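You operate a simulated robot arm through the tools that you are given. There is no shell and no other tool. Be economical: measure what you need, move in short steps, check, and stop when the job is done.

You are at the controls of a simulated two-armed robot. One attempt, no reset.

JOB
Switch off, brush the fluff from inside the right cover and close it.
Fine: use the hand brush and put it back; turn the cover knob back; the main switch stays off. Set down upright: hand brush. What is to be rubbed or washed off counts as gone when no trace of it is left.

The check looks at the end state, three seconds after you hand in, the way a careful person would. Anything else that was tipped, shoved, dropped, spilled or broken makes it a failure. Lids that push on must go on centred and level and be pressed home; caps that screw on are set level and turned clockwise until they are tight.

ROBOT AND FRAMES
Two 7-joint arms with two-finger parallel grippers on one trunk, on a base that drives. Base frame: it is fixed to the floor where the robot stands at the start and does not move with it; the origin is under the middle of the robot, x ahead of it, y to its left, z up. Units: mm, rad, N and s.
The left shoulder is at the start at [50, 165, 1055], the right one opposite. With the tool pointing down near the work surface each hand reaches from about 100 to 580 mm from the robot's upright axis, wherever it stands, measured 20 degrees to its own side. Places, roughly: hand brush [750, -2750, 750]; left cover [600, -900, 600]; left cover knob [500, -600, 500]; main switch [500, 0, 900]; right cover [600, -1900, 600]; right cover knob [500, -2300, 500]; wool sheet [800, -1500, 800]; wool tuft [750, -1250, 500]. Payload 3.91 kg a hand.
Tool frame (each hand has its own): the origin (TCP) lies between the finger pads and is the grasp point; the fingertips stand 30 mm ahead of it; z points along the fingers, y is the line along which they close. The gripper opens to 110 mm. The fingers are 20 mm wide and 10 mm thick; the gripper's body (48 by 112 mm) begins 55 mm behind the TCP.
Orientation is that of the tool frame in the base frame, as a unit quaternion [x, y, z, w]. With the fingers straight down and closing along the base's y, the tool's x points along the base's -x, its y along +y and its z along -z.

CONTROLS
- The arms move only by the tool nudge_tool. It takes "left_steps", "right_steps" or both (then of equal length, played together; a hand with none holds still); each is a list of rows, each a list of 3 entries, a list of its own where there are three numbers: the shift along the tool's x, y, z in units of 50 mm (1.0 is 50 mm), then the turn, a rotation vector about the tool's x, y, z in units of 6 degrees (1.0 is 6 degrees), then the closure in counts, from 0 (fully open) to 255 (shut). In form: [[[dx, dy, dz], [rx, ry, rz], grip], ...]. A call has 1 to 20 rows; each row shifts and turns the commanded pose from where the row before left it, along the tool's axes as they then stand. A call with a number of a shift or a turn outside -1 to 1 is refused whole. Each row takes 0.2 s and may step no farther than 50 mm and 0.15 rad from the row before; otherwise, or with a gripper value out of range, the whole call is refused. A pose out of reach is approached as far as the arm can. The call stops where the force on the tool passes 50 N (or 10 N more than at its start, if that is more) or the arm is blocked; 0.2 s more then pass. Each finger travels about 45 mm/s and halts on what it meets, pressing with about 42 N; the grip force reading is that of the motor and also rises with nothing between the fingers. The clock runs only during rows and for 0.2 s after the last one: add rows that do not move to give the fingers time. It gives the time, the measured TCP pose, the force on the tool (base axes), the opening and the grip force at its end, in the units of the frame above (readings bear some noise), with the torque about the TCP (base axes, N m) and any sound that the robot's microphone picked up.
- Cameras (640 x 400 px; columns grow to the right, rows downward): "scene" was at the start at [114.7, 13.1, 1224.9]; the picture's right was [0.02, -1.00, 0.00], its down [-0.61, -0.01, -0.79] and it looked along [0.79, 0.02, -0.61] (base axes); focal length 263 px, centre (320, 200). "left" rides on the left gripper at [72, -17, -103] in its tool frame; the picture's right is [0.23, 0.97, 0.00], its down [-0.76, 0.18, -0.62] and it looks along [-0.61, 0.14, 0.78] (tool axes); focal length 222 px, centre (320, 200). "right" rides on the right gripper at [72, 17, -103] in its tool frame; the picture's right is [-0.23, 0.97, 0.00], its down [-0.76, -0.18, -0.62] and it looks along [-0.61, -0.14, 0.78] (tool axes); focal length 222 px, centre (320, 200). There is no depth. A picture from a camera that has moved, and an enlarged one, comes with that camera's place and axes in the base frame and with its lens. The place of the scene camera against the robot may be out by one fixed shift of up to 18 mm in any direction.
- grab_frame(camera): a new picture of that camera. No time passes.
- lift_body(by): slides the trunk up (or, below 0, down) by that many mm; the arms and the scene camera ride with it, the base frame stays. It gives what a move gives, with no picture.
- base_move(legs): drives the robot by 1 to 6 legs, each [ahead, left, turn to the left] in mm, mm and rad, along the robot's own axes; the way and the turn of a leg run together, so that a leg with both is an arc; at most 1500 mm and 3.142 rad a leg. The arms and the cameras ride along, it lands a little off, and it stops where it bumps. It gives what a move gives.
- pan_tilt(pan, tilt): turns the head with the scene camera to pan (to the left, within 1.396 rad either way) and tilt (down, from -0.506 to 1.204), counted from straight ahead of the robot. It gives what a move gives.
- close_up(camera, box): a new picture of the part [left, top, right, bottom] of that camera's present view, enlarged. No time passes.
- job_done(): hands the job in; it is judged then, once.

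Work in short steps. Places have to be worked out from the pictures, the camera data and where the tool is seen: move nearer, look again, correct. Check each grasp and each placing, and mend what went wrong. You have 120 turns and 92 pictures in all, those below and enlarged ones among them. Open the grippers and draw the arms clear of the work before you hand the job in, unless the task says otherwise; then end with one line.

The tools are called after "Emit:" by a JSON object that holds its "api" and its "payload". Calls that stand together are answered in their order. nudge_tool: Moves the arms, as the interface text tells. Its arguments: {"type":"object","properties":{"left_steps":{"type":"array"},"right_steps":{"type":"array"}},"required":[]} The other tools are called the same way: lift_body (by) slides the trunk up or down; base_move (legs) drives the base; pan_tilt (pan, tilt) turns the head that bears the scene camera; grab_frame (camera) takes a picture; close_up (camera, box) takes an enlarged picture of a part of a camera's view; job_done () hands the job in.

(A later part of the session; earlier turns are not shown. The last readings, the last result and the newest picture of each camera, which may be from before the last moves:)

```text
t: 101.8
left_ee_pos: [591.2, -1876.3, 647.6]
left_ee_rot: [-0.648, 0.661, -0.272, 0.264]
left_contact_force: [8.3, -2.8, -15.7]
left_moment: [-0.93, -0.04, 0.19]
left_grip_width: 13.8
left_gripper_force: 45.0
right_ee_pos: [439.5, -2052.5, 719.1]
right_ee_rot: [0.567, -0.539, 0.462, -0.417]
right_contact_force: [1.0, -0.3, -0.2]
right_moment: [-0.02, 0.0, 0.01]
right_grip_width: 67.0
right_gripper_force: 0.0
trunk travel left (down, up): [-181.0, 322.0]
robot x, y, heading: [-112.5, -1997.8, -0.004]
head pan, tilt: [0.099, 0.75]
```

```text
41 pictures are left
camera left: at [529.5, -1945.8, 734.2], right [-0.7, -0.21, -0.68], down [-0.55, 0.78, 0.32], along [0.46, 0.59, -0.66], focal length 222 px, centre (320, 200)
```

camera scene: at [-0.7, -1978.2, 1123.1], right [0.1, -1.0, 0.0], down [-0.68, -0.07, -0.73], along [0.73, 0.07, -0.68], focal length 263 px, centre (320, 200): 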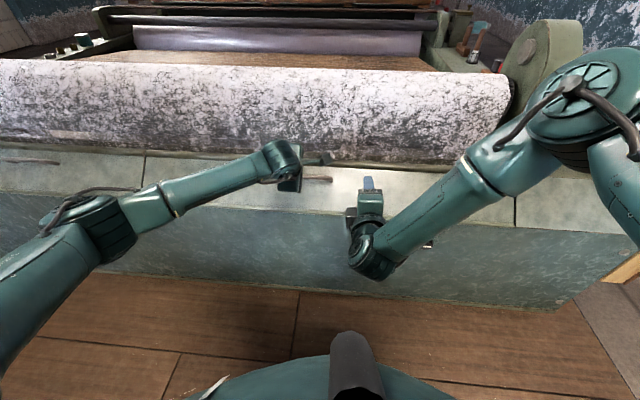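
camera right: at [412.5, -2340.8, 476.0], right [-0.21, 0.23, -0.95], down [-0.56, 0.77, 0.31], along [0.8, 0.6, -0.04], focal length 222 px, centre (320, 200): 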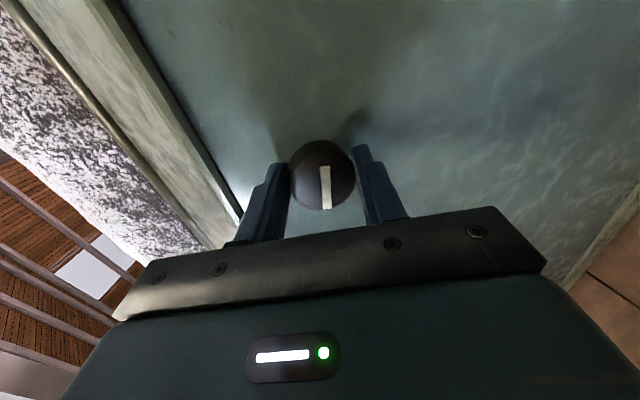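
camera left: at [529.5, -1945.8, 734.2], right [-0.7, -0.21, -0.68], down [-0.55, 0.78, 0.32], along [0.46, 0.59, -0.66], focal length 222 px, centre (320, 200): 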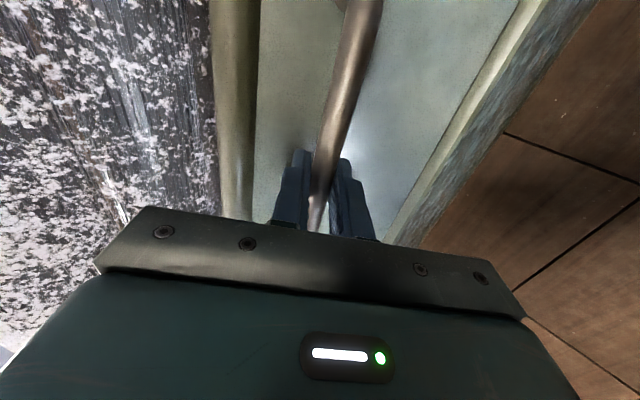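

It opens toward the robot: the hinge is at the front edge, near (578, 537). I follow the arc with the hand turning along, 6° per row.

Emit:
{"api": "nudge_tool", "payload": {"left_steps": [[[0, 0.24, -0.18], [1, 0, 0], 255], [[0, 0.142, -0.182], [1, 0, 0], 255], [[0, 0.142, -0.182], [1, 0, 0], 255], [[0, 0, 0], [0, 0, 0], 255]]}}

Emit:
{"api": "grab_frame", "payload": {"camera": "scene"}}

```text
t: 102.8
left_ee_pos: [570.6, -1876.2, 650.4]
left_ee_rot: [-0.619, 0.629, -0.336, 0.329]
left_contact_force: [8.7, 20.4, -6.1]
left_moment: [-0.28, 0.13, 0.42]
left_grip_width: 13.5
left_gripper_force: 45.3
left hand out of reach, approached as far as the arm can: row 2, 3
right_ee_pos: [438.4, -2052.1, 720.7]
right_ee_rot: [0.568, -0.539, 0.461, -0.417]
right_contact_force: [-0.5, 1.1, 0.2]
right_moment: [0.02, -0.01, 0.0]
right_grip_width: 67.0
right_gripper_force: 0.1
trunk travel left (down, up): [-181.0, 322.0]
robot x, y, heading: [-116.5, -1998.5, -0.003]
head pan, tilt: [0.099, 0.75]
```

```text
40 pictures are left
camera scene: at [0.1, -1976.8, 1123.0], right [0.1, -1.0, 0.0], down [-0.68, -0.07, -0.73], along [0.73, 0.07, -0.68], focal length 263 px, centre (320, 200)
```

scene: 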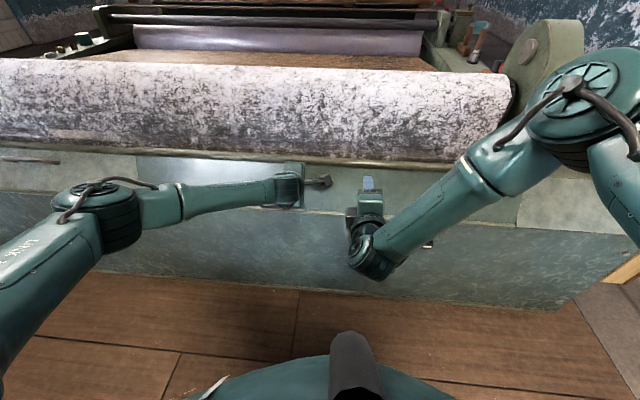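

The wrist limit stops the turning, but the round bar can pivot in the pads. I pull on straight toward the robot without rotating.

Emit:
{"api": "nudge_tool", "payload": {"left_steps": [[[0, 0.11, -0.166], [0, 0, 0], 255], [[0, 0.11, -0.166], [0, 0, 0], 255], [[0, 0.13, -0.15], [0, 0, 0], 255], [[0, 0.145, -0.144], [0, 0, 0], 255], [[0, 0, 0], [0, 0, 0], 255]]}}

Emit:
{"api": "grab_frame", "payload": {"camera": "left"}}

```text
t: 104.0
left_ee_pos: [529.6, -1875.7, 649.6]
left_ee_rot: [-0.618, 0.629, -0.337, 0.329]
left_contact_force: [4.7, 21.1, 2.6]
left_moment: [-0.55, -0.12, 0.4]
left_grip_width: 13.9
left_gripper_force: 45.5
right_ee_pos: [437.6, -2052.4, 721.4]
right_ee_rot: [0.567, -0.538, 0.463, -0.418]
right_contact_force: [0.9, 0.8, -0.4]
right_moment: [0.0, -0.02, 0.0]
right_grip_width: 66.8
right_gripper_force: 0.0
trunk travel left (down, up): [-181.0, 322.0]
robot x, y, heading: [-112.1, -1997.3, -0.0]
head pan, tilt: [0.099, 0.75]
```

```text
39 pictures are left
camera left: at [451.6, -1946.6, 721.8], right [-0.55, -0.22, -0.81], down [-0.6, 0.77, 0.2], along [0.58, 0.59, -0.55], focal length 222 px, centre (320, 200)
```

left: 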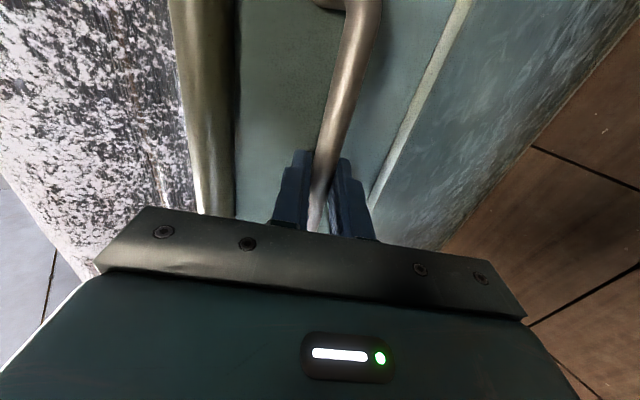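

The flap is nearly vertical with little force. I carry it some 15–20° past vertical so it stays open, then will release.

Emit:
{"api": "nudge_tool", "payload": {"left_steps": [[[-0.06, 0.19, -0.124], [0, 0, 0], 255], [[0, 0.19, -0.124], [0, 0, 0], 255], [[0, 0.26, -0.09], [0, 0, 0], 255], [[0, 0, 0], [0, 0, 0], 255]]}}

Emit:
{"api": "grab_frame", "payload": {"camera": "scene"}}

```text
t: 105.0
left_ee_pos: [492.6, -1877.2, 632.5]
left_ee_rot: [-0.617, 0.632, -0.338, 0.325]
left_contact_force: [-17.0, 12.3, 16.7]
left_moment: [-0.47, 0.05, 1.08]
left_grip_width: 13.6
left_gripper_force: 44.9
right_ee_pos: [436.9, -2052.9, 722.0]
right_ee_rot: [0.566, -0.538, 0.464, -0.418]
right_contact_force: [-0.7, -0.3, 1.2]
right_moment: [-0.01, 0.02, 0.0]
right_grip_width: 67.1
right_gripper_force: 0.1
trunk travel left (down, up): [-181.0, 322.0]
robot x, y, heading: [-112.9, -1997.5, -0.0]
head pan, tilt: [0.099, 0.75]
```

```text
38 pictures are left
camera scene: at [-3.3, -1977.9, 1123.5], right [0.1, -1.0, 0.0], down [-0.68, -0.07, -0.73], along [0.73, 0.07, -0.68], focal length 263 px, centre (320, 200)
```

scene: 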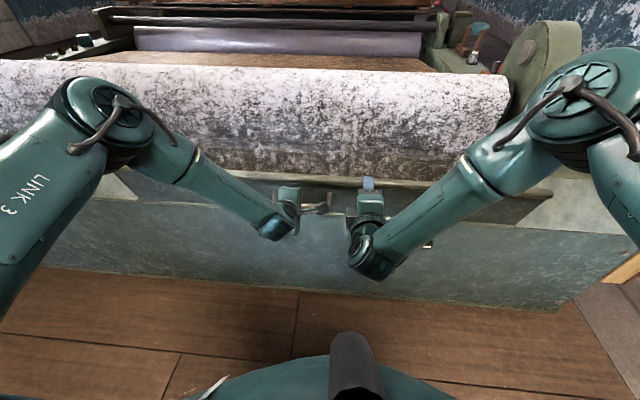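

The flap is about 20° past vertical. I open the fingers and draw the hand back and up.

Emit:
{"api": "nudge_tool", "payload": {"left_steps": [[[0, 0, 0], [0, 0, 0], 150], [[0, 0, 0], [0, 0, 0], 150], [[0, 0, -0.7], [0, 0, 0], 150], [[0, 0, -1], [0, 0, 0], 150], [[0, 0, -1], [0, 0, 0], 150], [[0, 0, -0.5], [0, 0, 0], 150], [[0, 0, 0], [0, 0, 0], 150], [[0, 0, 0], [0, 0, 0], 150]]}}

Emit:
{"api": "grab_frame", "payload": {"camera": "scene"}}

Emit:
{"api": "grab_frame", "payload": {"camera": "left"}}

```text
t: 106.8
left_ee_pos: [362.6, -1871.5, 720.7]
left_ee_rot: [-0.616, 0.632, -0.339, 0.326]
left_contact_force: [-0.7, -0.3, -0.9]
left_moment: [-0.04, -0.02, -0.01]
left_grip_width: 45.5
left_gripper_force: 0.1
right_ee_pos: [437.8, -2053.8, 720.5]
right_ee_rot: [0.567, -0.539, 0.462, -0.419]
right_contact_force: [0.3, 0.4, 0.5]
right_moment: [0.0, 0.04, 0.01]
right_grip_width: 67.0
right_gripper_force: 0.0
trunk travel left (down, up): [-181.0, 322.0]
robot x, y, heading: [-111.3, -1996.3, -0.001]
head pan, tilt: [0.099, 0.75]
```

```text
37 pictures are left
camera scene: at [-0.8, -1978.2, 1123.1], right [0.1, -1.0, 0.0], down [-0.68, -0.07, -0.73], along [0.73, 0.07, -0.68], focal length 263 px, centre (320, 200)
```

scene: 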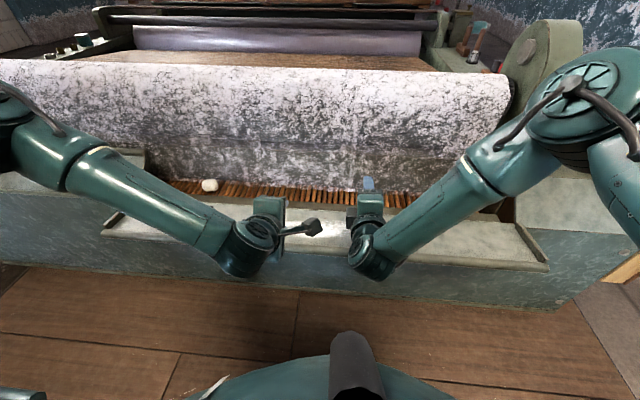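

```text
36 pictures are left
camera left: at [284.6, -1942.0, 793.3], right [-0.55, -0.22, -0.81], down [-0.59, 0.78, 0.2], along [0.59, 0.59, -0.56], focal length 222 px, centre (320, 200)
```

left: 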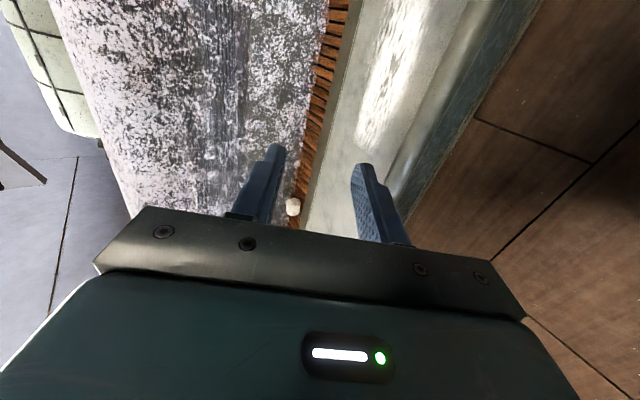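

The cover lies open, and a white tuft is visible at the slats. I zoom to see the tuft and any fluff on the cover's inside.

Emit:
{"api": "close_up", "payload": {"camera": "scene", "box": [90, 140, 330, 290]}}

Emit:
{"api": "close_up", "payload": {"camera": "scene", "box": [330, 140, 570, 290]}}

Emit:
{"api": "close_up", "payload": {"camera": "left", "box": [240, 0, 520, 230]}}

```text
2.67 times, centred on (210, 215) of scene
camera zoom: at [-0.8, -1978.2, 1123.1], right [0.1, -1.0, 0.0], down [-0.68, -0.07, -0.73], along [0.73, 0.07, -0.68], focal length 700 px, centre (613, 160)
```

zoom: 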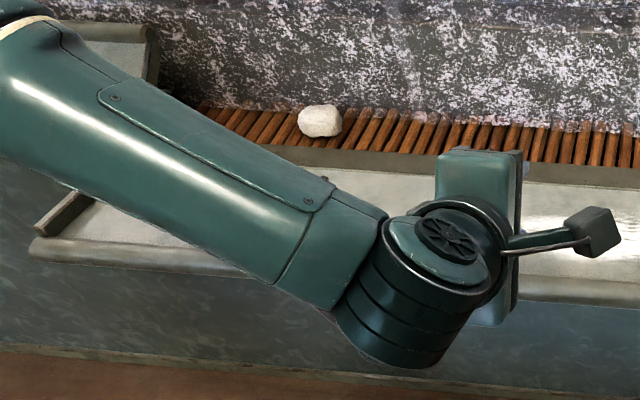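

```text
2.67 times, centred on (450, 215) of scene
camera zoom: at [-0.8, -1978.2, 1123.1], right [0.1, -1.0, 0.0], down [-0.68, -0.07, -0.73], along [0.73, 0.07, -0.68], focal length 700 px, centre (-27, 160)
```

zoom: 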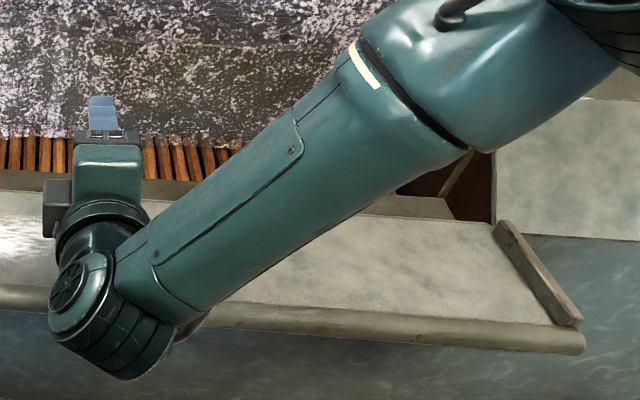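

```text
1.74 times, centred on (380, 115) of left
camera zoom: at [284.6, -1942.0, 793.3], right [-0.55, -0.22, -0.81], down [-0.59, 0.78, 0.2], along [0.59, 0.59, -0.56], focal length 386 px, centre (216, 348)
```

zoom: 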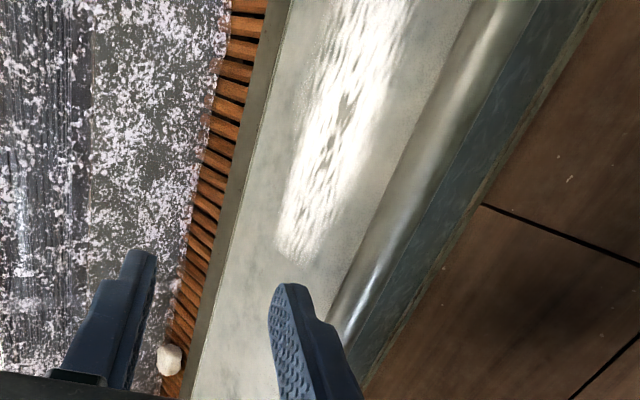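

I raise the trunk so the arms clear the view and look at the cover's inside again from higher up.

Emit:
{"api": "lift_body", "payload": {"by": 250}}

Emit:
{"api": "pan_tilt", "payload": {"pan": 0.0, "tilt": 0.95}}

Emit:
{"api": "close_up", "payload": {"camera": "scene", "box": [0, 30, 640, 270]}}

Emit:
{"api": "close_up", "payload": {"camera": "left", "box": [240, 0, 520, 230]}}

```text
t: 109.4
left_ee_pos: [363.4, -1871.9, 969.9]
left_ee_rot: [-0.616, 0.632, -0.339, 0.326]
left_contact_force: [-0.3, -0.5, -0.2]
left_moment: [0.04, 0.0, -0.02]
left_grip_width: 45.1
left_gripper_force: 0.0
right_ee_pos: [437.0, -2053.4, 970.9]
right_ee_rot: [0.567, -0.54, 0.462, -0.417]
right_contact_force: [-0.9, -1.0, 0.1]
right_moment: [0.01, -0.03, 0.02]
right_grip_width: 67.0
right_gripper_force: 0.0
trunk travel left (down, up): [-431.0, 72.0]
robot x, y, heading: [-111.4, -1998.7, 0.001]
head pan, tilt: [0.099, 0.75]
```

```text
t: 110.1
left_ee_pos: [363.8, -1872.6, 970.7]
left_ee_rot: [-0.615, 0.633, -0.339, 0.326]
left_contact_force: [-0.2, 0.2, 0.7]
left_moment: [0.03, 0.01, -0.01]
left_grip_width: 45.3
left_gripper_force: 0.1
right_ee_pos: [437.4, -2053.7, 970.0]
right_ee_rot: [0.567, -0.54, 0.462, -0.418]
right_contact_force: [0.1, -0.3, 0.6]
right_moment: [0.01, -0.02, 0.01]
right_grip_width: 67.1
right_gripper_force: 0.1
trunk travel left (down, up): [-431.0, 72.0]
robot x, y, heading: [-109.5, -1994.4, -0.003]
head pan, tilt: [0.0, 0.949]
```

```text
1.00 times, centred on (320, 150) of scene (not enlarged: the box is as wide or as high as the picture)
camera zoom: at [-10.6, -1986.4, 1357.6], right [0.0, -1.0, 0.0], down [-0.81, 0.0, -0.58], along [0.58, 0.0, -0.81], focal length 263 px, centre (320, 250)
```

zoom: 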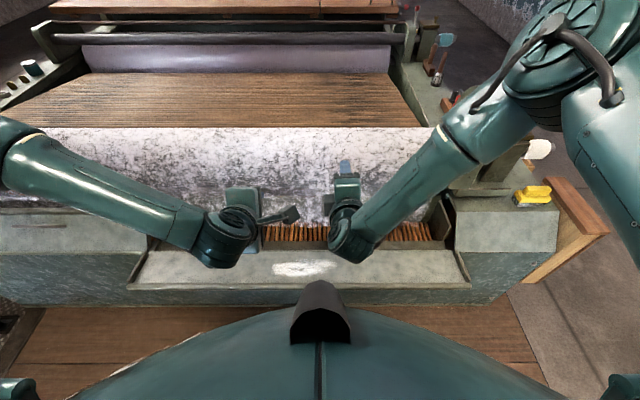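

```text
1.74 times, centred on (380, 115) of left
camera zoom: at [284.7, -1942.0, 1043.2], right [-0.55, -0.22, -0.81], down [-0.59, 0.78, 0.2], along [0.59, 0.59, -0.56], focal length 386 px, centre (216, 348)
```

zoom: 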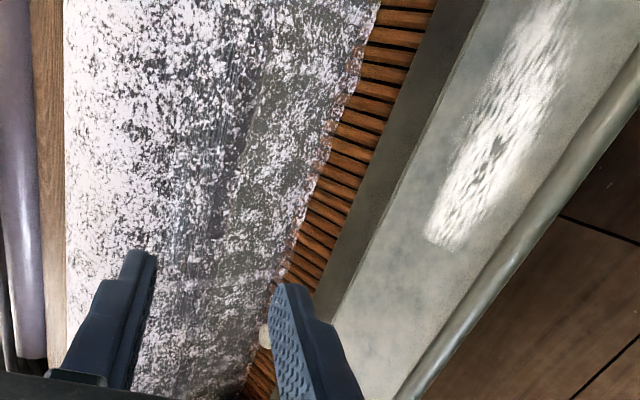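

The fluff is a white patch on the flap's inside, roughly x 490–535, y -1805…-2060; the loose tuft at the slats I leave alone. Next the brush: I turn the right hand to point down (closing along x) and look at the brush up close by driving right.

Emit:
{"api": "nudge_tool", "payload": {"right_steps": [[[0.2, 0, -0.3], [-1, 0, 0], 60], [[0.2, 0, 0], [-1, 0, 0], 60], [[0.2, 0, 0], [-1, 0, 0], 60], [[0.2, 0, 0], [-1, 0, 0], 60], [[0.2, 0, 0], [-1, 0, 0], 60], [[0.2, 0, 0], [-1, 0, 0], 60], [[0.2, 0, 0], [-1, 0, 0], 60], [[0.2, 0, 0], [-1, 0, 0], 60], [[0.2, 0, 0], [-1, 0, 0], 60], [[0.2, 0, 0], [-1, 0, 0], 60], [[0.2, 0, 0], [-1, 0, 0], 60], [[0.2, 0, 0], [-1, 0, 0], 60], [[0.2, 0, 0], [-1, 0, 0], 60], [[0.5, 0, 0], [0, 0, 0], 60], [[0, 0, 0], [0, 0, 0], 60]]}}

Emit:
{"api": "base_move", "payload": {"legs": [[0, -600, 0], [210, 0, 0]]}}

Emit:
{"api": "pan_tilt", "payload": {"pan": -0.25, "tilt": 0.8}}

Emit:
{"api": "grab_frame", "payload": {"camera": "scene"}}

Emit:
{"api": "grab_frame", "payload": {"camera": "right"}}

```text
t: 113.3
left_ee_pos: [363.6, -1872.8, 971.1]
left_ee_rot: [-0.616, 0.632, -0.34, 0.326]
left_contact_force: [0.1, -0.4, -0.6]
left_moment: [0.02, 0.01, 0.0]
left_grip_width: 45.4
left_gripper_force: 0.2
right_ee_pos: [299.4, -2161.1, 959.5]
right_ee_rot: [-0.698, 0.699, -0.134, 0.079]
right_contact_force: [0.2, -0.7, -0.4]
right_moment: [0.0, 0.01, -0.01]
right_grip_width: 84.0
right_gripper_force: 0.0
right hand out of reach, approached as far as the arm can: row 8, 9, 10, 11, 12, 13, 14
trunk travel left (down, up): [-431.0, 72.0]
robot x, y, heading: [-112.2, -1998.2, 0.001]
head pan, tilt: [0.0, 0.949]
```

```text
t: 120.2
left_ee_pos: [572.1, -2468.2, 970.3]
left_ee_rot: [-0.615, 0.634, -0.339, 0.324]
left_contact_force: [0.5, -0.2, -0.5]
left_moment: [-0.01, -0.01, 0.01]
left_grip_width: 45.3
left_gripper_force: 0.1
right_ee_pos: [507.0, -2757.0, 958.7]
right_ee_rot: [-0.696, 0.701, -0.134, 0.08]
right_contact_force: [-0.2, 0.1, -0.5]
right_moment: [-0.02, 0.04, -0.01]
right_grip_width: 84.4
right_gripper_force: 0.1
trunk travel left (down, up): [-431.0, 72.0]
robot x, y, heading: [96.4, -2591.3, -0.003]
head pan, tilt: [0.0, 0.949]
```

```text
t: 121.0
left_ee_pos: [570.8, -2467.2, 970.1]
left_ee_rot: [-0.615, 0.633, -0.34, 0.325]
left_contact_force: [0.3, 0.2, -1.4]
left_moment: [0.02, 0.0, 0.0]
left_grip_width: 45.3
left_gripper_force: 0.1
right_ee_pos: [508.8, -2756.0, 959.4]
right_ee_rot: [-0.697, 0.7, -0.134, 0.079]
right_contact_force: [0.1, -0.7, -0.2]
right_moment: [0.01, 0.01, 0.0]
right_grip_width: 84.2
right_gripper_force: 0.1
trunk travel left (down, up): [-431.0, 72.0]
robot x, y, heading: [94.5, -2590.3, -0.004]
head pan, tilt: [-0.25, 0.799]
```

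```text
30 pictures are left
camera scene: at [202.3, -2600.1, 1369.1], right [-0.25, -0.97, 0.0], down [-0.69, 0.18, -0.7], along [0.67, -0.18, -0.72], focal length 263 px, centre (320, 200)
```

scene: 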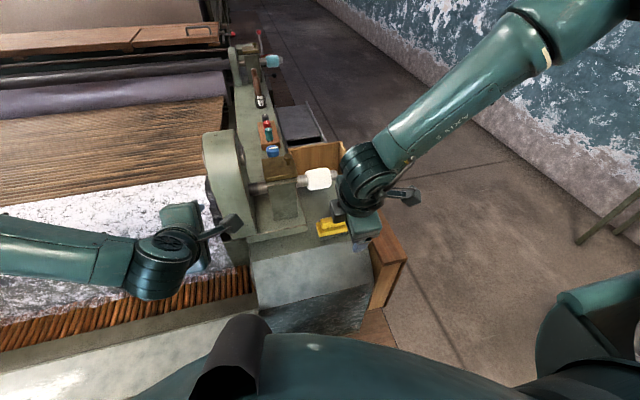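

```text
29 pictures are left
camera right: at [460.2, -2820.2, 1058.1], right [-0.93, 0.22, -0.31], down [0.0, 0.81, 0.59], along [0.38, 0.55, -0.75], focal length 222 px, centre (320, 200)
```

right: 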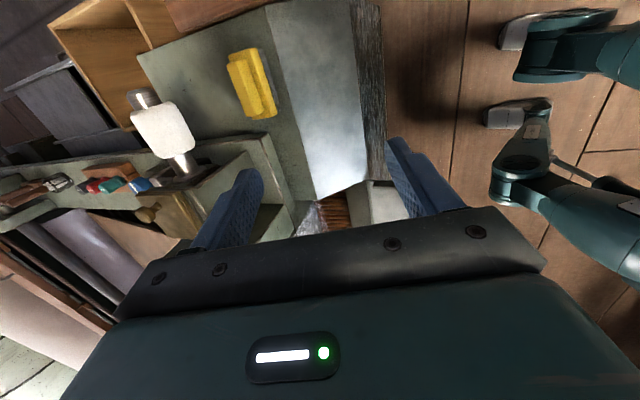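

The brush is at ≈ [713, -2795, ~690], long axis about 10° off y, 110 mm long. I move the base closer and square the hand up with the brush.

Emit:
{"api": "base_move", "payload": {"legs": [[95, -50, 0]]}}

Emit:
{"api": "nudge_tool", "payload": {"right_steps": [[[0, -0.8, 0], [0, 0, 0], 60], [[0, -0.8, 0], [0, 0, 0], 60], [[0, -0.4, 0], [-0.9, 0, 0], 60], [[0, 0, 0], [-1, 0, 0], 60], [[0, 0, 0], [-1, 0, 0], 60], [[0, 0, 0], [0, -0.7, -0.7], 60], [[0, 0, 0], [0, 0, -1], 60], [[0, 0, 0], [0, 0, 0], 60]]}}

```text
t: 122.2
left_ee_pos: [653.9, -2508.6, 971.2]
left_ee_rot: [-0.618, 0.63, -0.339, 0.327]
left_contact_force: [-0.7, 0.2, -0.6]
left_moment: [0.0, 0.0, 0.02]
left_grip_width: 45.6
left_gripper_force: 0.1
right_ee_pos: [594.1, -2798.6, 958.9]
right_ee_rot: [0.7, -0.697, 0.134, -0.081]
right_contact_force: [-0.2, 0.5, -0.6]
right_moment: [0.0, -0.05, -0.04]
right_grip_width: 84.2
right_gripper_force: 0.1
trunk travel left (down, up): [-431.0, 72.0]
robot x, y, heading: [180.3, -2641.7, 0.005]
head pan, tilt: [-0.25, 0.799]
stopped in leg 1: the robot was blocked; the commanded pose is now the measured one
```

```text
t: 124.0
left_ee_pos: [655.3, -2509.8, 970.6]
left_ee_rot: [-0.618, 0.629, -0.338, 0.328]
left_contact_force: [0.8, 0.2, -0.8]
left_moment: [-0.01, 0.0, 0.02]
left_grip_width: 45.4
left_gripper_force: 0.0
right_ee_pos: [514.7, -2778.7, 934.7]
right_ee_rot: [0.765, -0.639, 0.063, -0.05]
right_contact_force: [-0.5, 0.0, -0.5]
right_moment: [0.02, -0.01, 0.0]
right_grip_width: 84.1
right_gripper_force: 0.1
right hand out of reach, approached as far as the arm can: row 1, 2, 3, 4, 5, 6, 7
trunk travel left (down, up): [-431.0, 72.0]
robot x, y, heading: [185.7, -2640.0, 0.006]
head pan, tilt: [-0.25, 0.799]
```

The base touched something at x≈185 and the wrist is at its roll limit on this side. I back off 20 mm and roll the right hand the other way (180° about its axis – same closing line).

Emit:
{"api": "base_move", "payload": {"legs": [[-20, 0, 0]]}}

Emit:
{"api": "nudge_tool", "payload": {"right_steps": [[[0, 0, 0], [0, 0, 1], 60], [[0, 0, 0], [0, 0, 1], 60], [[0, 0, 0], [0, 0, 1], 60], [[0, 0, 0], [0, 0, 1], 60], [[0, 0, 0], [0, 0, 1], 60], [[0, 0, 0], [0, 0, 1], 60], [[0, 0, 0], [0, 0, 1], 60], [[0, 0, 0], [0, 0, 1], 60], [[0, 0, 0], [0, 0, 1], 60], [[0, 0, 0], [0, 0, 1], 60], [[0, 0, 0], [0, 0, 1], 60], [[0, 0, 0], [0, 0, 1], 60], [[0, 0, 0], [0, 0, 1], 60], [[0, 0, 0], [0, 0, 1], 60], [[0, 0, 0], [0, 0, 1], 60], [[0, 0, 0], [0, 0, 0], 60]]}}

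Emit:
{"api": "pan_tilt", "payload": {"pan": 0.3, "tilt": 0.95}}

Emit:
{"api": "grab_frame", "payload": {"camera": "scene"}}

```text
t: 124.8
left_ee_pos: [635.7, -2509.0, 970.8]
left_ee_rot: [-0.618, 0.629, -0.338, 0.328]
left_contact_force: [0.0, 0.2, 0.0]
left_moment: [0.02, 0.03, 0.01]
left_grip_width: 45.4
left_gripper_force: 0.0
right_ee_pos: [494.7, -2777.5, 935.4]
right_ee_rot: [0.765, -0.639, 0.061, -0.05]
right_contact_force: [0.0, -0.2, 0.3]
right_moment: [0.02, 0.02, -0.02]
right_grip_width: 84.0
right_gripper_force: 0.1
trunk travel left (down, up): [-431.0, 72.0]
robot x, y, heading: [166.5, -2635.8, 0.005]
head pan, tilt: [-0.25, 0.799]
```

```text
t: 128.2
left_ee_pos: [635.5, -2509.2, 970.1]
left_ee_rot: [-0.619, 0.629, -0.338, 0.328]
left_contact_force: [0.0, -0.7, -0.6]
left_moment: [-0.01, 0.0, -0.03]
left_grip_width: 45.5
left_gripper_force: 0.0
right_ee_pos: [495.3, -2778.4, 935.2]
right_ee_rot: [-0.088, 0.993, -0.008, 0.079]
right_contact_force: [0.3, -0.6, 0.6]
right_moment: [0.0, -0.02, -0.02]
right_grip_width: 84.1
right_gripper_force: 0.1
trunk travel left (down, up): [-431.0, 72.0]
robot x, y, heading: [162.3, -2640.1, 0.006]
head pan, tilt: [-0.25, 0.799]
```

```text
t: 129.2
left_ee_pos: [635.9, -2509.1, 969.8]
left_ee_rot: [-0.618, 0.63, -0.337, 0.327]
left_contact_force: [-0.1, 0.7, 0.3]
left_moment: [-0.03, -0.02, 0.0]
left_grip_width: 45.3
left_gripper_force: 0.1
right_ee_pos: [496.6, -2778.3, 935.1]
right_ee_rot: [-0.09, 0.993, -0.008, 0.08]
right_contact_force: [0.3, 0.0, 0.2]
right_moment: [0.01, 0.01, 0.05]
right_grip_width: 84.3
right_gripper_force: 0.0
trunk travel left (down, up): [-431.0, 72.0]
robot x, y, heading: [166.1, -2637.0, 0.008]
head pan, tilt: [0.3, 0.949]
```

```text
28 pictures are left
camera scene: at [259.1, -2605.0, 1357.6], right [0.3, -0.95, 0.0], down [-0.78, -0.24, -0.58], along [0.56, 0.17, -0.81], focal length 263 px, centre (320, 200)
```

scene: 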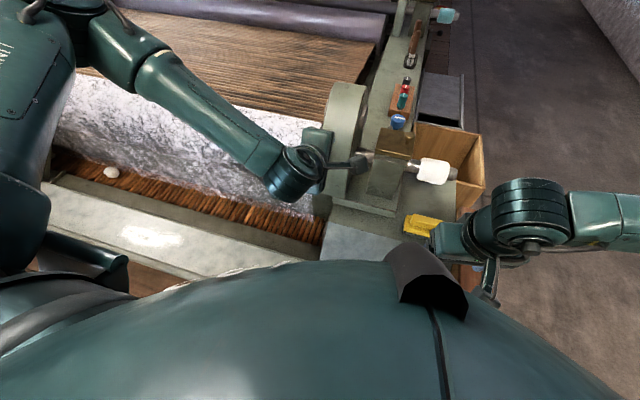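

The flap and fluff are untouched. I take out the 9° tilt and roll on another 91° to line up with the brush.

Emit:
{"api": "nudge_tool", "payload": {"right_steps": [[[0, 0, 0], [0, 0.9, 0], 60], [[0, 0, 0], [0, 0.6, 0], 60], [[0, 0, 0], [0, 0, 1], 60], [[0, 0, 0], [0, 0, 1], 60], [[0, 0, 0], [0, 0, 1], 60], [[0, 0, 0], [0, 0, 1], 60], [[0, 0, 0], [0, 0, 1], 60], [[0, 0, 0], [0, 0, 1], 60], [[0, 0, 0], [0, 0, 1], 60], [[0, 0, 0], [0, 0, 1], 60], [[0, 0, 0], [0, 0, 1], 60], [[0, 0, 0], [0, 0, 1], 60], [[0, 0, 0], [0, 0, 1], 60], [[0, 0, 0], [0, 0, 1], 60], [[0, 0, 0], [0, 0, 1], 60], [[0, 0, 0], [0, 0, 1], 60], [[0, 0, 0], [0, 0, 1], 60], [[0, 0, 0], [0, 0, 0], 60]]}}

```text
t: 133.0
left_ee_pos: [635.5, -2509.0, 970.1]
left_ee_rot: [-0.618, 0.629, -0.338, 0.328]
left_contact_force: [0.4, -0.4, 0.5]
left_moment: [-0.01, -0.01, -0.03]
left_grip_width: 45.4
left_gripper_force: 0.1
right_ee_pos: [494.7, -2778.7, 935.5]
right_ee_rot: [0.643, 0.766, -0.01, 0.012]
right_contact_force: [-0.3, -0.5, 0.1]
right_moment: [0.02, -0.03, 0.01]
right_grip_width: 84.0
right_gripper_force: 0.2
trunk travel left (down, up): [-431.0, 72.0]
robot x, y, heading: [163.6, -2637.7, 0.007]
head pan, tilt: [0.3, 0.949]
```

Aligned. I move above the brush at z≈800 and pull the left hand back.

Emit:
{"api": "nudge_tool", "payload": {"left_steps": [[[0, 0, -0.9], [0, 0, 0], 150], [[0, 0, -0.9], [0, 0, 0], 150], [[0, 0, -0.9], [0, 0, 0], 150], [[0, 0, 0], [0, 0, 0], 150], [[0, 0, 0], [0, 0, 0], 150], [[0, 0, 0], [0, 0, 0], 150]], "right_steps": [[[-0.21, 0.8, 0.5], [0, 0, 0], 60], [[-0.21, 0.8, 0.5], [0, 0, 0], 60], [[-0.21, 0.8, 0.5], [0, 0, 0], 60], [[-0.21, 0.8, 0.5], [0, 0, 0], 60], [[-0.21, 0.8, 0.5], [0, 0, 0], 60], [[0, 0.24, 0.2], [0, 0, 0], 60]]}}

Emit:
{"api": "grab_frame", "payload": {"camera": "right"}}

```text
t: 134.4
left_ee_pos: [552.7, -2526.8, 1033.4]
left_ee_rot: [-0.618, 0.63, -0.337, 0.327]
left_contact_force: [0.0, 0.0, -0.9]
left_moment: [0.0, 0.01, 0.01]
left_grip_width: 45.4
left_gripper_force: 0.0
left hand out of reach, approached as far as the arm can: row 3
right_ee_pos: [713.9, -2796.8, 802.0]
right_ee_rot: [0.642, 0.767, -0.01, 0.012]
right_contact_force: [0.4, 0.3, -0.2]
right_moment: [0.0, 0.01, 0.0]
right_grip_width: 84.5
right_gripper_force: 0.1
trunk travel left (down, up): [-431.0, 72.0]
robot x, y, heading: [164.4, -2635.7, 0.011]
head pan, tilt: [0.3, 0.949]
```

```text
27 pictures are left
camera right: at [718.0, -2718.3, 902.6], right [1.0, -0.05, 0.01], down [-0.04, -0.76, 0.65], along [-0.03, -0.65, -0.76], focal length 222 px, centre (320, 200)
```

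right: 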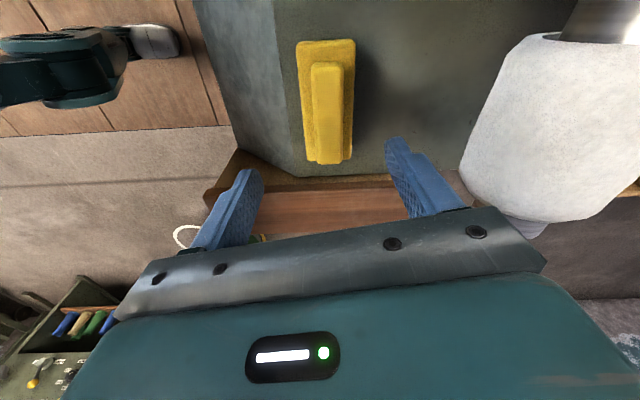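

From above, the brush axis lies exactly along y at x≈722, y≈-2791. I correct the roll by 10°, shift 8 mm and descend toward the handle.

Emit:
{"api": "nudge_tool", "payload": {"right_steps": [[[0.1, 0.16, 0], [0, 0, 0.85], 60], [[0, 0, 0], [0, 0, 0.85], 60], [[0, 0, 0.8], [0, 0, 0], 90], [[0, 0, 0.8], [0, 0, 0], 90], [[0, 0, 0.3], [0, 0, 0], 90], [[0, 0, 0], [0, 0, 0], 90]]}}

Emit:
{"api": "grab_frame", "payload": {"camera": "right"}}

```text
t: 135.8
left_ee_pos: [551.6, -2525.8, 1035.0]
left_ee_rot: [-0.618, 0.631, -0.337, 0.327]
left_contact_force: [-0.2, -0.2, 0.7]
left_moment: [-0.02, 0.02, 0.0]
left_grip_width: 45.3
left_gripper_force: 0.0
right_ee_pos: [721.9, -2793.1, 705.5]
right_ee_rot: [0.708, 0.706, -0.009, 0.012]
right_contact_force: [0.3, 0.1, -0.3]
right_moment: [-0.01, 0.0, -0.02]
right_grip_width: 71.1
right_gripper_force: 0.1
trunk travel left (down, up): [-431.0, 72.0]
robot x, y, heading: [161.3, -2641.6, 0.007]
head pan, tilt: [0.3, 0.949]
```

```text
26 pictures are left
camera right: at [738.5, -2717.5, 806.9], right [0.97, -0.23, 0.01], down [-0.18, -0.74, 0.65], along [-0.14, -0.63, -0.76], focal length 222 px, centre (320, 200)
```

right: 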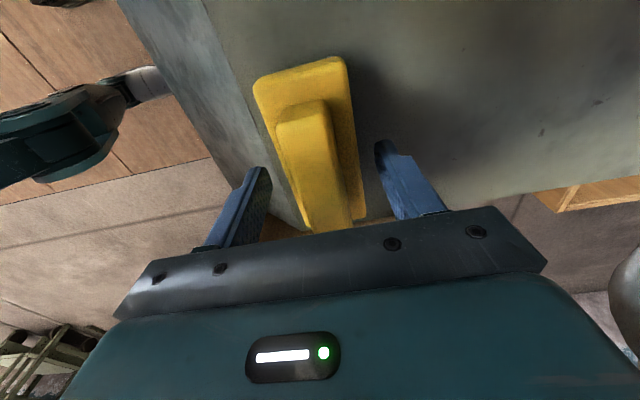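

The tips are level with the brush body. I raise 8 mm to be on the handle, close, and read the width.

Emit:
{"api": "nudge_tool", "payload": {"right_steps": [[[0, 0, -0.16], [0, 0, 0], 90], [[0, 0, 0], [0, 0, 0], 255], [[0, 0, 0], [0, 0, 0], 255], [[0, 0, 0], [0, 0, 0], 255], [[0, 0, 0], [0, 0, 0], 255]]}}

Emit:
{"api": "grab_frame", "payload": {"camera": "right"}}

```text
t: 137.0
left_ee_pos: [551.4, -2525.9, 1035.0]
left_ee_rot: [-0.618, 0.629, -0.338, 0.328]
left_contact_force: [-0.1, 0.7, 0.4]
left_moment: [0.0, -0.02, -0.01]
left_grip_width: 45.2
left_gripper_force: 0.1
right_ee_pos: [722.2, -2792.7, 715.8]
right_ee_rot: [0.708, 0.706, -0.008, 0.013]
right_contact_force: [0.5, -0.1, -0.2]
right_moment: [-0.03, 0.06, 0.02]
right_grip_width: 24.5
right_gripper_force: 41.9
trunk travel left (down, up): [-431.0, 72.0]
robot x, y, heading: [162.9, -2639.1, 0.003]
head pan, tilt: [0.3, 0.949]
```

```text
25 pictures are left
camera right: at [739.1, -2717.3, 816.8], right [0.97, -0.23, 0.01], down [-0.18, -0.74, 0.64], along [-0.14, -0.63, -0.76], focal length 222 px, centre (320, 200)
```

right: 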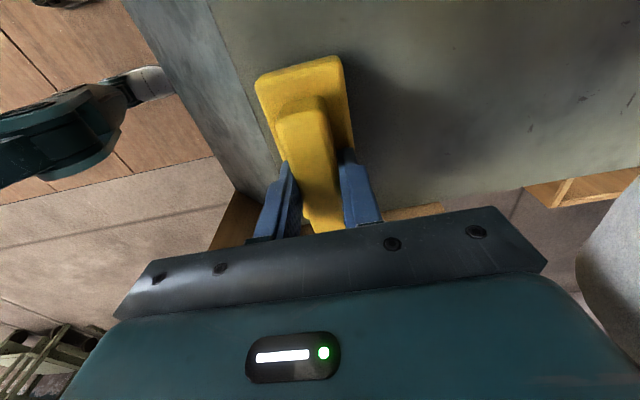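

Width 24.5 mm: the handle is held. I lift 100 mm and check it comes along.

Emit:
{"api": "nudge_tool", "payload": {"right_steps": [[[0, 0, -0.3], [0, 0, 0], 255], [[0, 0, -0.8], [0, 0, 0], 255], [[0, 0, -0.9], [0, 0, 0], 255], [[0, 0, 0], [0, 0, 0], 255]]}}

Emit:
{"api": "base_move", "payload": {"legs": [[-110, 0, 0]]}}

Emit:
{"api": "grab_frame", "payload": {"camera": "right"}}

```text
t: 138.0
left_ee_pos: [554.0, -2526.0, 1033.9]
left_ee_rot: [-0.618, 0.63, -0.338, 0.327]
left_contact_force: [0.1, 0.5, 0.3]
left_moment: [-0.01, 0.0, 0.01]
left_grip_width: 45.3
left_gripper_force: 0.1
right_ee_pos: [720.4, -2790.6, 813.9]
right_ee_rot: [0.708, 0.706, -0.01, 0.012]
right_contact_force: [0.5, 0.6, -1.7]
right_moment: [0.0, 0.01, 0.02]
right_grip_width: 25.7
right_gripper_force: 42.2
trunk travel left (down, up): [-431.0, 72.0]
robot x, y, heading: [160.2, -2638.0, 0.005]
head pan, tilt: [0.3, 0.949]
```

```text
t: 139.2
left_ee_pos: [442.2, -2527.2, 1035.7]
left_ee_rot: [-0.618, 0.629, -0.339, 0.328]
left_contact_force: [-1.3, 0.1, -0.2]
left_moment: [-0.05, -0.03, -0.01]
left_grip_width: 45.4
left_gripper_force: 0.0
right_ee_pos: [610.0, -2792.2, 813.8]
right_ee_rot: [0.709, 0.706, -0.009, 0.012]
right_contact_force: [-0.7, 1.2, -0.5]
right_moment: [0.04, 0.0, -0.05]
right_grip_width: 25.5
right_gripper_force: 41.8
trunk travel left (down, up): [-431.0, 72.0]
robot x, y, heading: [51.2, -2638.7, 0.006]
head pan, tilt: [0.3, 0.949]
```

```text
24 pictures are left
camera right: at [628.0, -2715.1, 915.9], right [0.97, -0.23, 0.01], down [-0.18, -0.74, 0.65], along [-0.14, -0.63, -0.76], focal length 222 px, centre (320, 200)
```

right: 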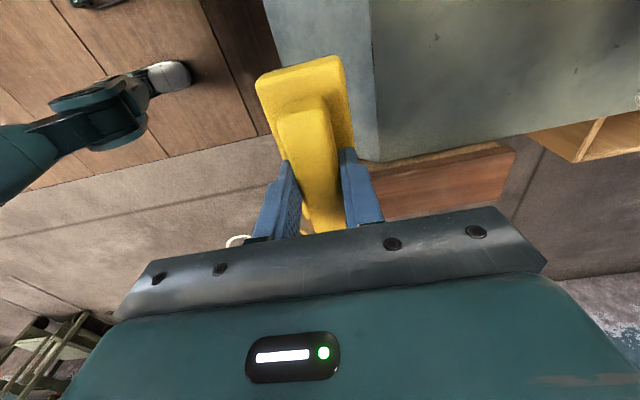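

The brush is held upright. I bring it in 100 mm and strafe left so it's above the fluff.

Emit:
{"api": "nudge_tool", "payload": {"right_steps": [[[0, -0.9, 0], [0, 0, 0], 255], [[0, -0.9, 0], [0, 0, 0], 255], [[0, -0.2, 0], [0, 0, 0], 255]]}}

Emit:
{"api": "base_move", "payload": {"legs": [[0, 870, 0]]}}

Emit:
{"api": "pan_tilt", "payload": {"pan": -0.2, "tilt": 1.1}}

Emit:
{"api": "grab_frame", "payload": {"camera": "scene"}}

Emit:
{"api": "grab_frame", "payload": {"camera": "right"}}

```text
t: 140.0
left_ee_pos: [441.8, -2527.8, 1034.0]
left_ee_rot: [-0.618, 0.63, -0.338, 0.327]
left_contact_force: [-0.7, -0.3, -0.3]
left_moment: [0.0, 0.0, 0.03]
left_grip_width: 45.6
left_gripper_force: 0.1
right_ee_pos: [510.8, -2789.9, 813.7]
right_ee_rot: [0.708, 0.706, -0.009, 0.013]
right_contact_force: [-0.1, 0.0, -0.8]
right_moment: [-0.04, 0.01, 0.01]
right_grip_width: 25.3
right_gripper_force: 42.5
trunk travel left (down, up): [-431.0, 72.0]
robot x, y, heading: [54.9, -2639.8, 0.003]
head pan, tilt: [0.3, 0.949]
```

```text
t: 148.0
left_ee_pos: [440.4, -1658.8, 1033.1]
left_ee_rot: [-0.618, 0.63, -0.338, 0.327]
left_contact_force: [-0.1, -0.1, 0.5]
left_moment: [0.0, -0.01, 0.01]
left_grip_width: 45.4
left_gripper_force: 0.1
right_ee_pos: [507.2, -1923.3, 814.1]
right_ee_rot: [0.708, 0.706, -0.01, 0.013]
right_contact_force: [0.0, 0.4, -1.0]
right_moment: [-0.04, -0.01, 0.0]
right_grip_width: 25.7
right_gripper_force: 41.3
trunk travel left (down, up): [-431.0, 72.0]
robot x, y, heading: [48.0, -1770.1, 0.003]
head pan, tilt: [0.3, 0.949]
```

```text
t: 148.9
left_ee_pos: [439.0, -1658.9, 1033.4]
left_ee_rot: [-0.618, 0.63, -0.337, 0.327]
left_contact_force: [0.5, -0.7, 0.9]
left_moment: [0.01, 0.01, 0.01]
left_grip_width: 45.1
left_gripper_force: 0.0
right_ee_pos: [508.1, -1923.1, 811.8]
right_ee_rot: [0.708, 0.706, -0.009, 0.013]
right_contact_force: [0.2, 0.4, -0.3]
right_moment: [-0.01, 0.02, -0.04]
right_grip_width: 25.5
right_gripper_force: 41.5
trunk travel left (down, up): [-431.0, 72.0]
robot x, y, heading: [47.7, -1771.4, 0.006]
head pan, tilt: [-0.201, 1.1]
```

```text
23 pictures are left
camera scene: at [139.2, -1772.0, 1347.4], right [-0.2, -0.98, 0.0], down [-0.87, 0.17, -0.45], along [0.45, -0.09, -0.89], focal length 263 px, centre (320, 200)
```

scene: 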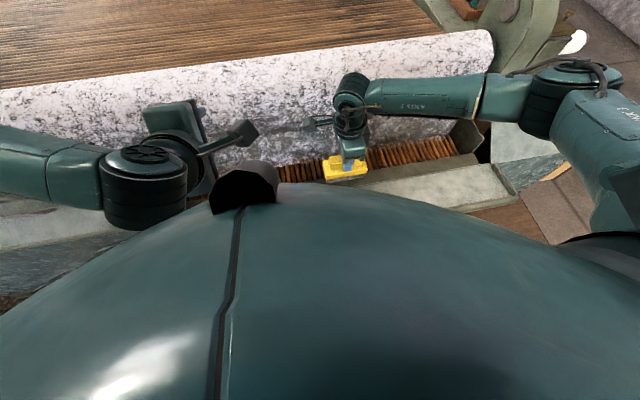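

```text
22 pictures are left
camera right: at [525.9, -1846.9, 914.3], right [0.97, -0.23, 0.01], down [-0.18, -0.74, 0.65], along [-0.14, -0.63, -0.76], focal length 222 px, centre (320, 200)
```

right: 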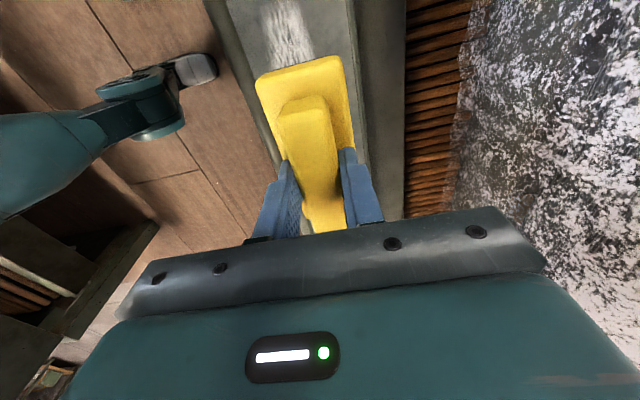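

The fluff strip reads about x 447–515, y -1812…-2063. I lower the trunk 175 mm, centre the brush at x≈482 and look before touching down.

Emit:
{"api": "nudge_tool", "payload": {"right_steps": [[[-0.1, -0.5, 0], [0, 0, 0], 255], [[0, 0, 0], [0, 0, 0], 255]]}}

Emit:
{"api": "lift_body", "payload": {"by": -175}}

Emit:
{"api": "grab_frame", "payload": {"camera": "right"}}

```text
t: 149.5
left_ee_pos: [439.8, -1660.1, 1034.5]
left_ee_rot: [-0.618, 0.63, -0.337, 0.327]
left_contact_force: [1.2, 0.0, 0.1]
left_moment: [-0.02, 0.01, 0.0]
left_grip_width: 45.2
left_gripper_force: 0.3
right_ee_pos: [483.8, -1927.5, 813.2]
right_ee_rot: [0.708, 0.706, -0.009, 0.012]
right_contact_force: [-0.3, -0.1, -0.3]
right_moment: [0.02, 0.0, 0.03]
right_grip_width: 25.7
right_gripper_force: 42.2
trunk travel left (down, up): [-431.0, 72.0]
robot x, y, heading: [48.6, -1771.3, 0.004]
head pan, tilt: [-0.201, 1.1]
```

```text
t: 151.5
left_ee_pos: [440.2, -1659.0, 859.8]
left_ee_rot: [-0.618, 0.63, -0.338, 0.327]
left_contact_force: [-0.7, -0.9, -0.3]
left_moment: [0.03, 0.03, 0.01]
left_grip_width: 45.4
left_gripper_force: 0.0
right_ee_pos: [483.7, -1927.9, 637.6]
right_ee_rot: [0.708, 0.706, -0.008, 0.013]
right_contact_force: [-0.2, 0.4, -1.4]
right_moment: [0.02, -0.01, -0.01]
right_grip_width: 25.5
right_gripper_force: 42.0
trunk travel left (down, up): [-256.0, 247.0]
robot x, y, heading: [49.8, -1772.5, 0.004]
head pan, tilt: [-0.201, 1.1]
```

```text
21 pictures are left
camera right: at [501.5, -1851.6, 739.0], right [0.97, -0.23, 0.01], down [-0.18, -0.74, 0.65], along [-0.14, -0.63, -0.76], focal length 222 px, centre (320, 200)
```

right: 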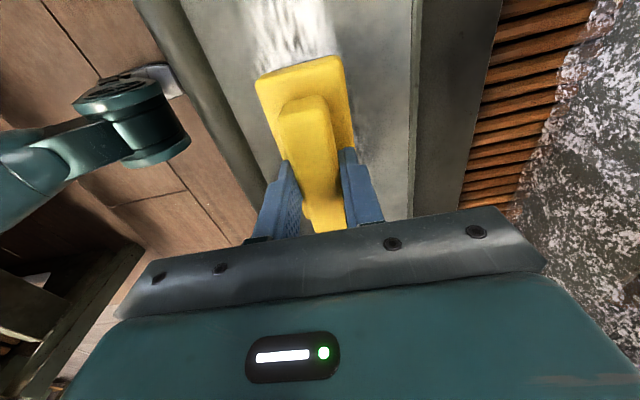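

The fluff spans x≈443–525. I lower the brush in 5 mm steps until contact shows.

Emit:
{"api": "nudge_tool", "payload": {"right_steps": [[[0, -0.4, 0], [0, 0, 0], 255], [[0, 0, 0.2], [0, 0, 0], 255], [[0, 0, 0.2], [0, 0, 0], 255], [[0, 0, 0.2], [0, 0, 0], 255], [[0, 0, 0], [0, 0, 0], 255]]}}

Emit:
{"api": "nudge_tool", "payload": {"right_steps": [[[0, 0, 0.1], [0, 0, 0], 255], [[0, 0, 0.1], [0, 0, 0], 255], [[0, 0, 0], [0, 0, 0], 255]]}}

```text
t: 152.2
left_ee_pos: [439.7, -1660.0, 860.7]
left_ee_rot: [-0.617, 0.63, -0.339, 0.327]
left_contact_force: [-0.2, 0.4, -0.2]
left_moment: [-0.02, -0.01, -0.03]
left_grip_width: 45.4
left_gripper_force: 0.0
right_ee_pos: [466.4, -1928.0, 632.5]
right_ee_rot: [0.709, 0.705, -0.007, 0.014]
right_contact_force: [-7.3, -3.3, 26.9]
right_moment: [-0.49, 1.22, 0.0]
right_grip_width: 25.7
right_gripper_force: 42.4
trunk travel left (down, up): [-256.0, 247.0]
robot x, y, heading: [45.5, -1768.9, 0.002]
head pan, tilt: [-0.201, 1.1]
stopped in row 3 (right hand): the force on the tool passed its limit at 62 N (the readings are from after the stop); the commanded pose is now the measured one
```

```text
t: 152.6
left_ee_pos: [439.7, -1660.1, 859.5]
left_ee_rot: [-0.617, 0.63, -0.339, 0.327]
left_contact_force: [0.4, -0.2, 0.1]
left_moment: [-0.02, 0.01, -0.02]
left_grip_width: 45.3
left_gripper_force: 0.0
right_ee_pos: [468.4, -1927.9, 630.4]
right_ee_rot: [0.709, 0.705, -0.006, 0.014]
right_contact_force: [-6.4, -2.9, 23.3]
right_moment: [-0.63, 1.02, -0.05]
right_grip_width: 25.5
right_gripper_force: 41.9
trunk travel left (down, up): [-256.0, 247.0]
robot x, y, heading: [46.5, -1765.5, 0.001]
head pan, tilt: [-0.201, 1.1]
stopped in row 1 (right hand): the force on the tool passed its limit at 57 N (the readings are from after the stop); the commanded pose is now the measured one
```

Contact came early and at the brush's robot-side edge, so the open flap rises toward the robot by about 18°. I lift off, tilt the brush 18° to match and reposition over the strip.

Emit:
{"api": "nudge_tool", "payload": {"right_steps": [[[0, 0, -0.5], [0, 0, 0], 255], [[0, 0, 0], [1, 0, 0], 255], [[0, 0, 0], [1, 0, 0], 255], [[0, 0, 0], [1, 0, 0], 255], [[0, 0.9, 0.1], [0, 0, 0], 255], [[0, 0, 0], [0, 0, 0], 255]]}}

Emit:
{"api": "nudge_tool", "payload": {"right_steps": [[[0, 0, 0.15], [0, 0, 0], 255], [[0, 0, 0.1], [0, 0, 0], 255], [[0, 0, 0.08], [0, 0, 0], 255], [[0, 0, 0], [0, 0, 0], 255]]}}

Emit:
{"api": "grab_frame", "payload": {"camera": "right"}}

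```text
t: 154.0
left_ee_pos: [439.9, -1660.6, 859.4]
left_ee_rot: [-0.617, 0.631, -0.338, 0.326]
left_contact_force: [0.9, 0.2, -1.1]
left_moment: [0.0, 0.01, 0.03]
left_grip_width: 45.3
left_gripper_force: 0.1
right_ee_pos: [509.1, -1928.1, 634.9]
right_ee_rot: [0.702, 0.695, -0.118, -0.098]
right_contact_force: [-0.6, 0.6, -2.0]
right_moment: [0.0, -0.03, 0.0]
right_grip_width: 25.4
right_gripper_force: 42.2
trunk travel left (down, up): [-256.0, 247.0]
robot x, y, heading: [48.8, -1766.6, -0.002]
head pan, tilt: [-0.201, 1.1]
```

```text
t: 154.9
left_ee_pos: [438.7, -1660.1, 859.8]
left_ee_rot: [-0.616, 0.631, -0.339, 0.328]
left_contact_force: [0.3, 0.1, 0.5]
left_moment: [0.02, 0.02, 0.03]
left_grip_width: 45.3
left_gripper_force: 0.0
right_ee_pos: [508.0, -1928.7, 627.5]
right_ee_rot: [0.703, 0.696, -0.114, -0.097]
right_contact_force: [-7.1, -2.7, 23.5]
right_moment: [-0.55, 0.51, -0.08]
right_grip_width: 25.5
right_gripper_force: 41.8
trunk travel left (down, up): [-256.0, 247.0]
robot x, y, heading: [51.2, -1776.6, 0.001]
head pan, tilt: [-0.201, 1.1]
stopped in row 4 (right hand): the force on the tool passed its limit at 53 N (the readings are from after the stop); the commanded pose is now the measured one
```

```text
20 pictures are left
camera right: at [555.0, -1853.0, 720.5], right [0.93, -0.24, -0.28], down [0.01, -0.74, 0.67], along [-0.37, -0.62, -0.69], focal length 222 px, centre (320, 200)
```

right: 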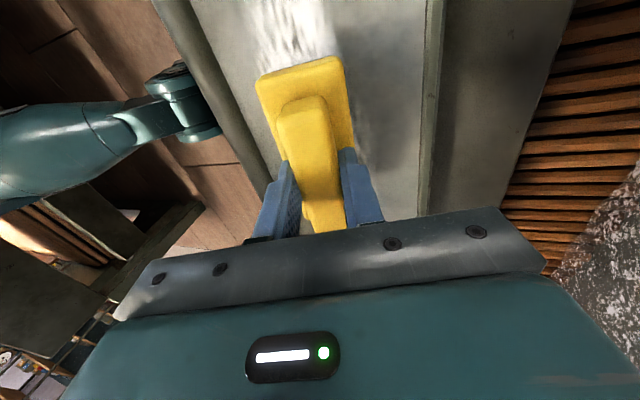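

The brush now lies nearly flat with ~24 N. I stroke along the strip: toward -y first, then back.

Emit:
{"api": "nudge_tool", "payload": {"right_steps": [[[-0.6, 0, -0.01], [0, 0, 0], 255], [[-0.6, 0, 0], [0, 0, 0], 255], [[-0.6, 0, 0], [0, 0, 0], 255], [[-0.6, 0, 0], [0, 0, 0], 255], [[-0.4, 0, 0], [0, 0, 0], 255]]}}

Emit:
{"api": "grab_frame", "payload": {"camera": "right"}}

```text
t: 156.1
left_ee_pos: [440.0, -1660.8, 859.8]
left_ee_rot: [-0.616, 0.631, -0.339, 0.327]
left_contact_force: [0.2, 0.4, 0.3]
left_moment: [-0.01, -0.03, 0.02]
left_grip_width: 45.4
left_gripper_force: 0.0
right_ee_pos: [506.5, -2068.4, 628.2]
right_ee_rot: [0.703, 0.696, -0.114, -0.097]
right_contact_force: [0.4, 2.2, 5.5]
right_moment: [0.57, -0.05, -0.02]
right_grip_width: 25.4
right_gripper_force: 41.6
trunk travel left (down, up): [-256.0, 247.0]
robot x, y, heading: [46.8, -1775.4, -0.002]
head pan, tilt: [-0.201, 1.1]
```

```text
19 pictures are left
camera right: at [553.4, -1993.7, 720.6], right [0.93, -0.24, -0.28], down [0.01, -0.74, 0.67], along [-0.37, -0.62, -0.69], focal length 222 px, centre (320, 200)
```

right: 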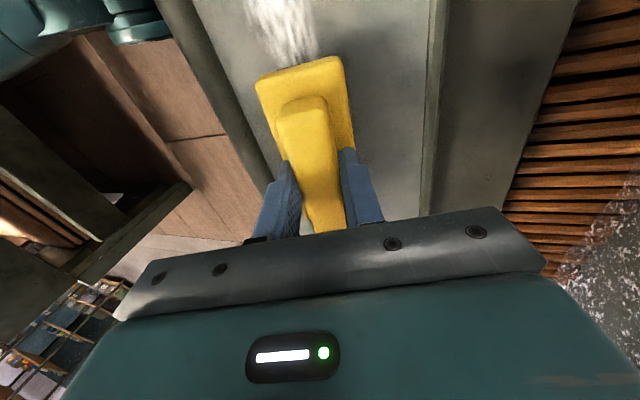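

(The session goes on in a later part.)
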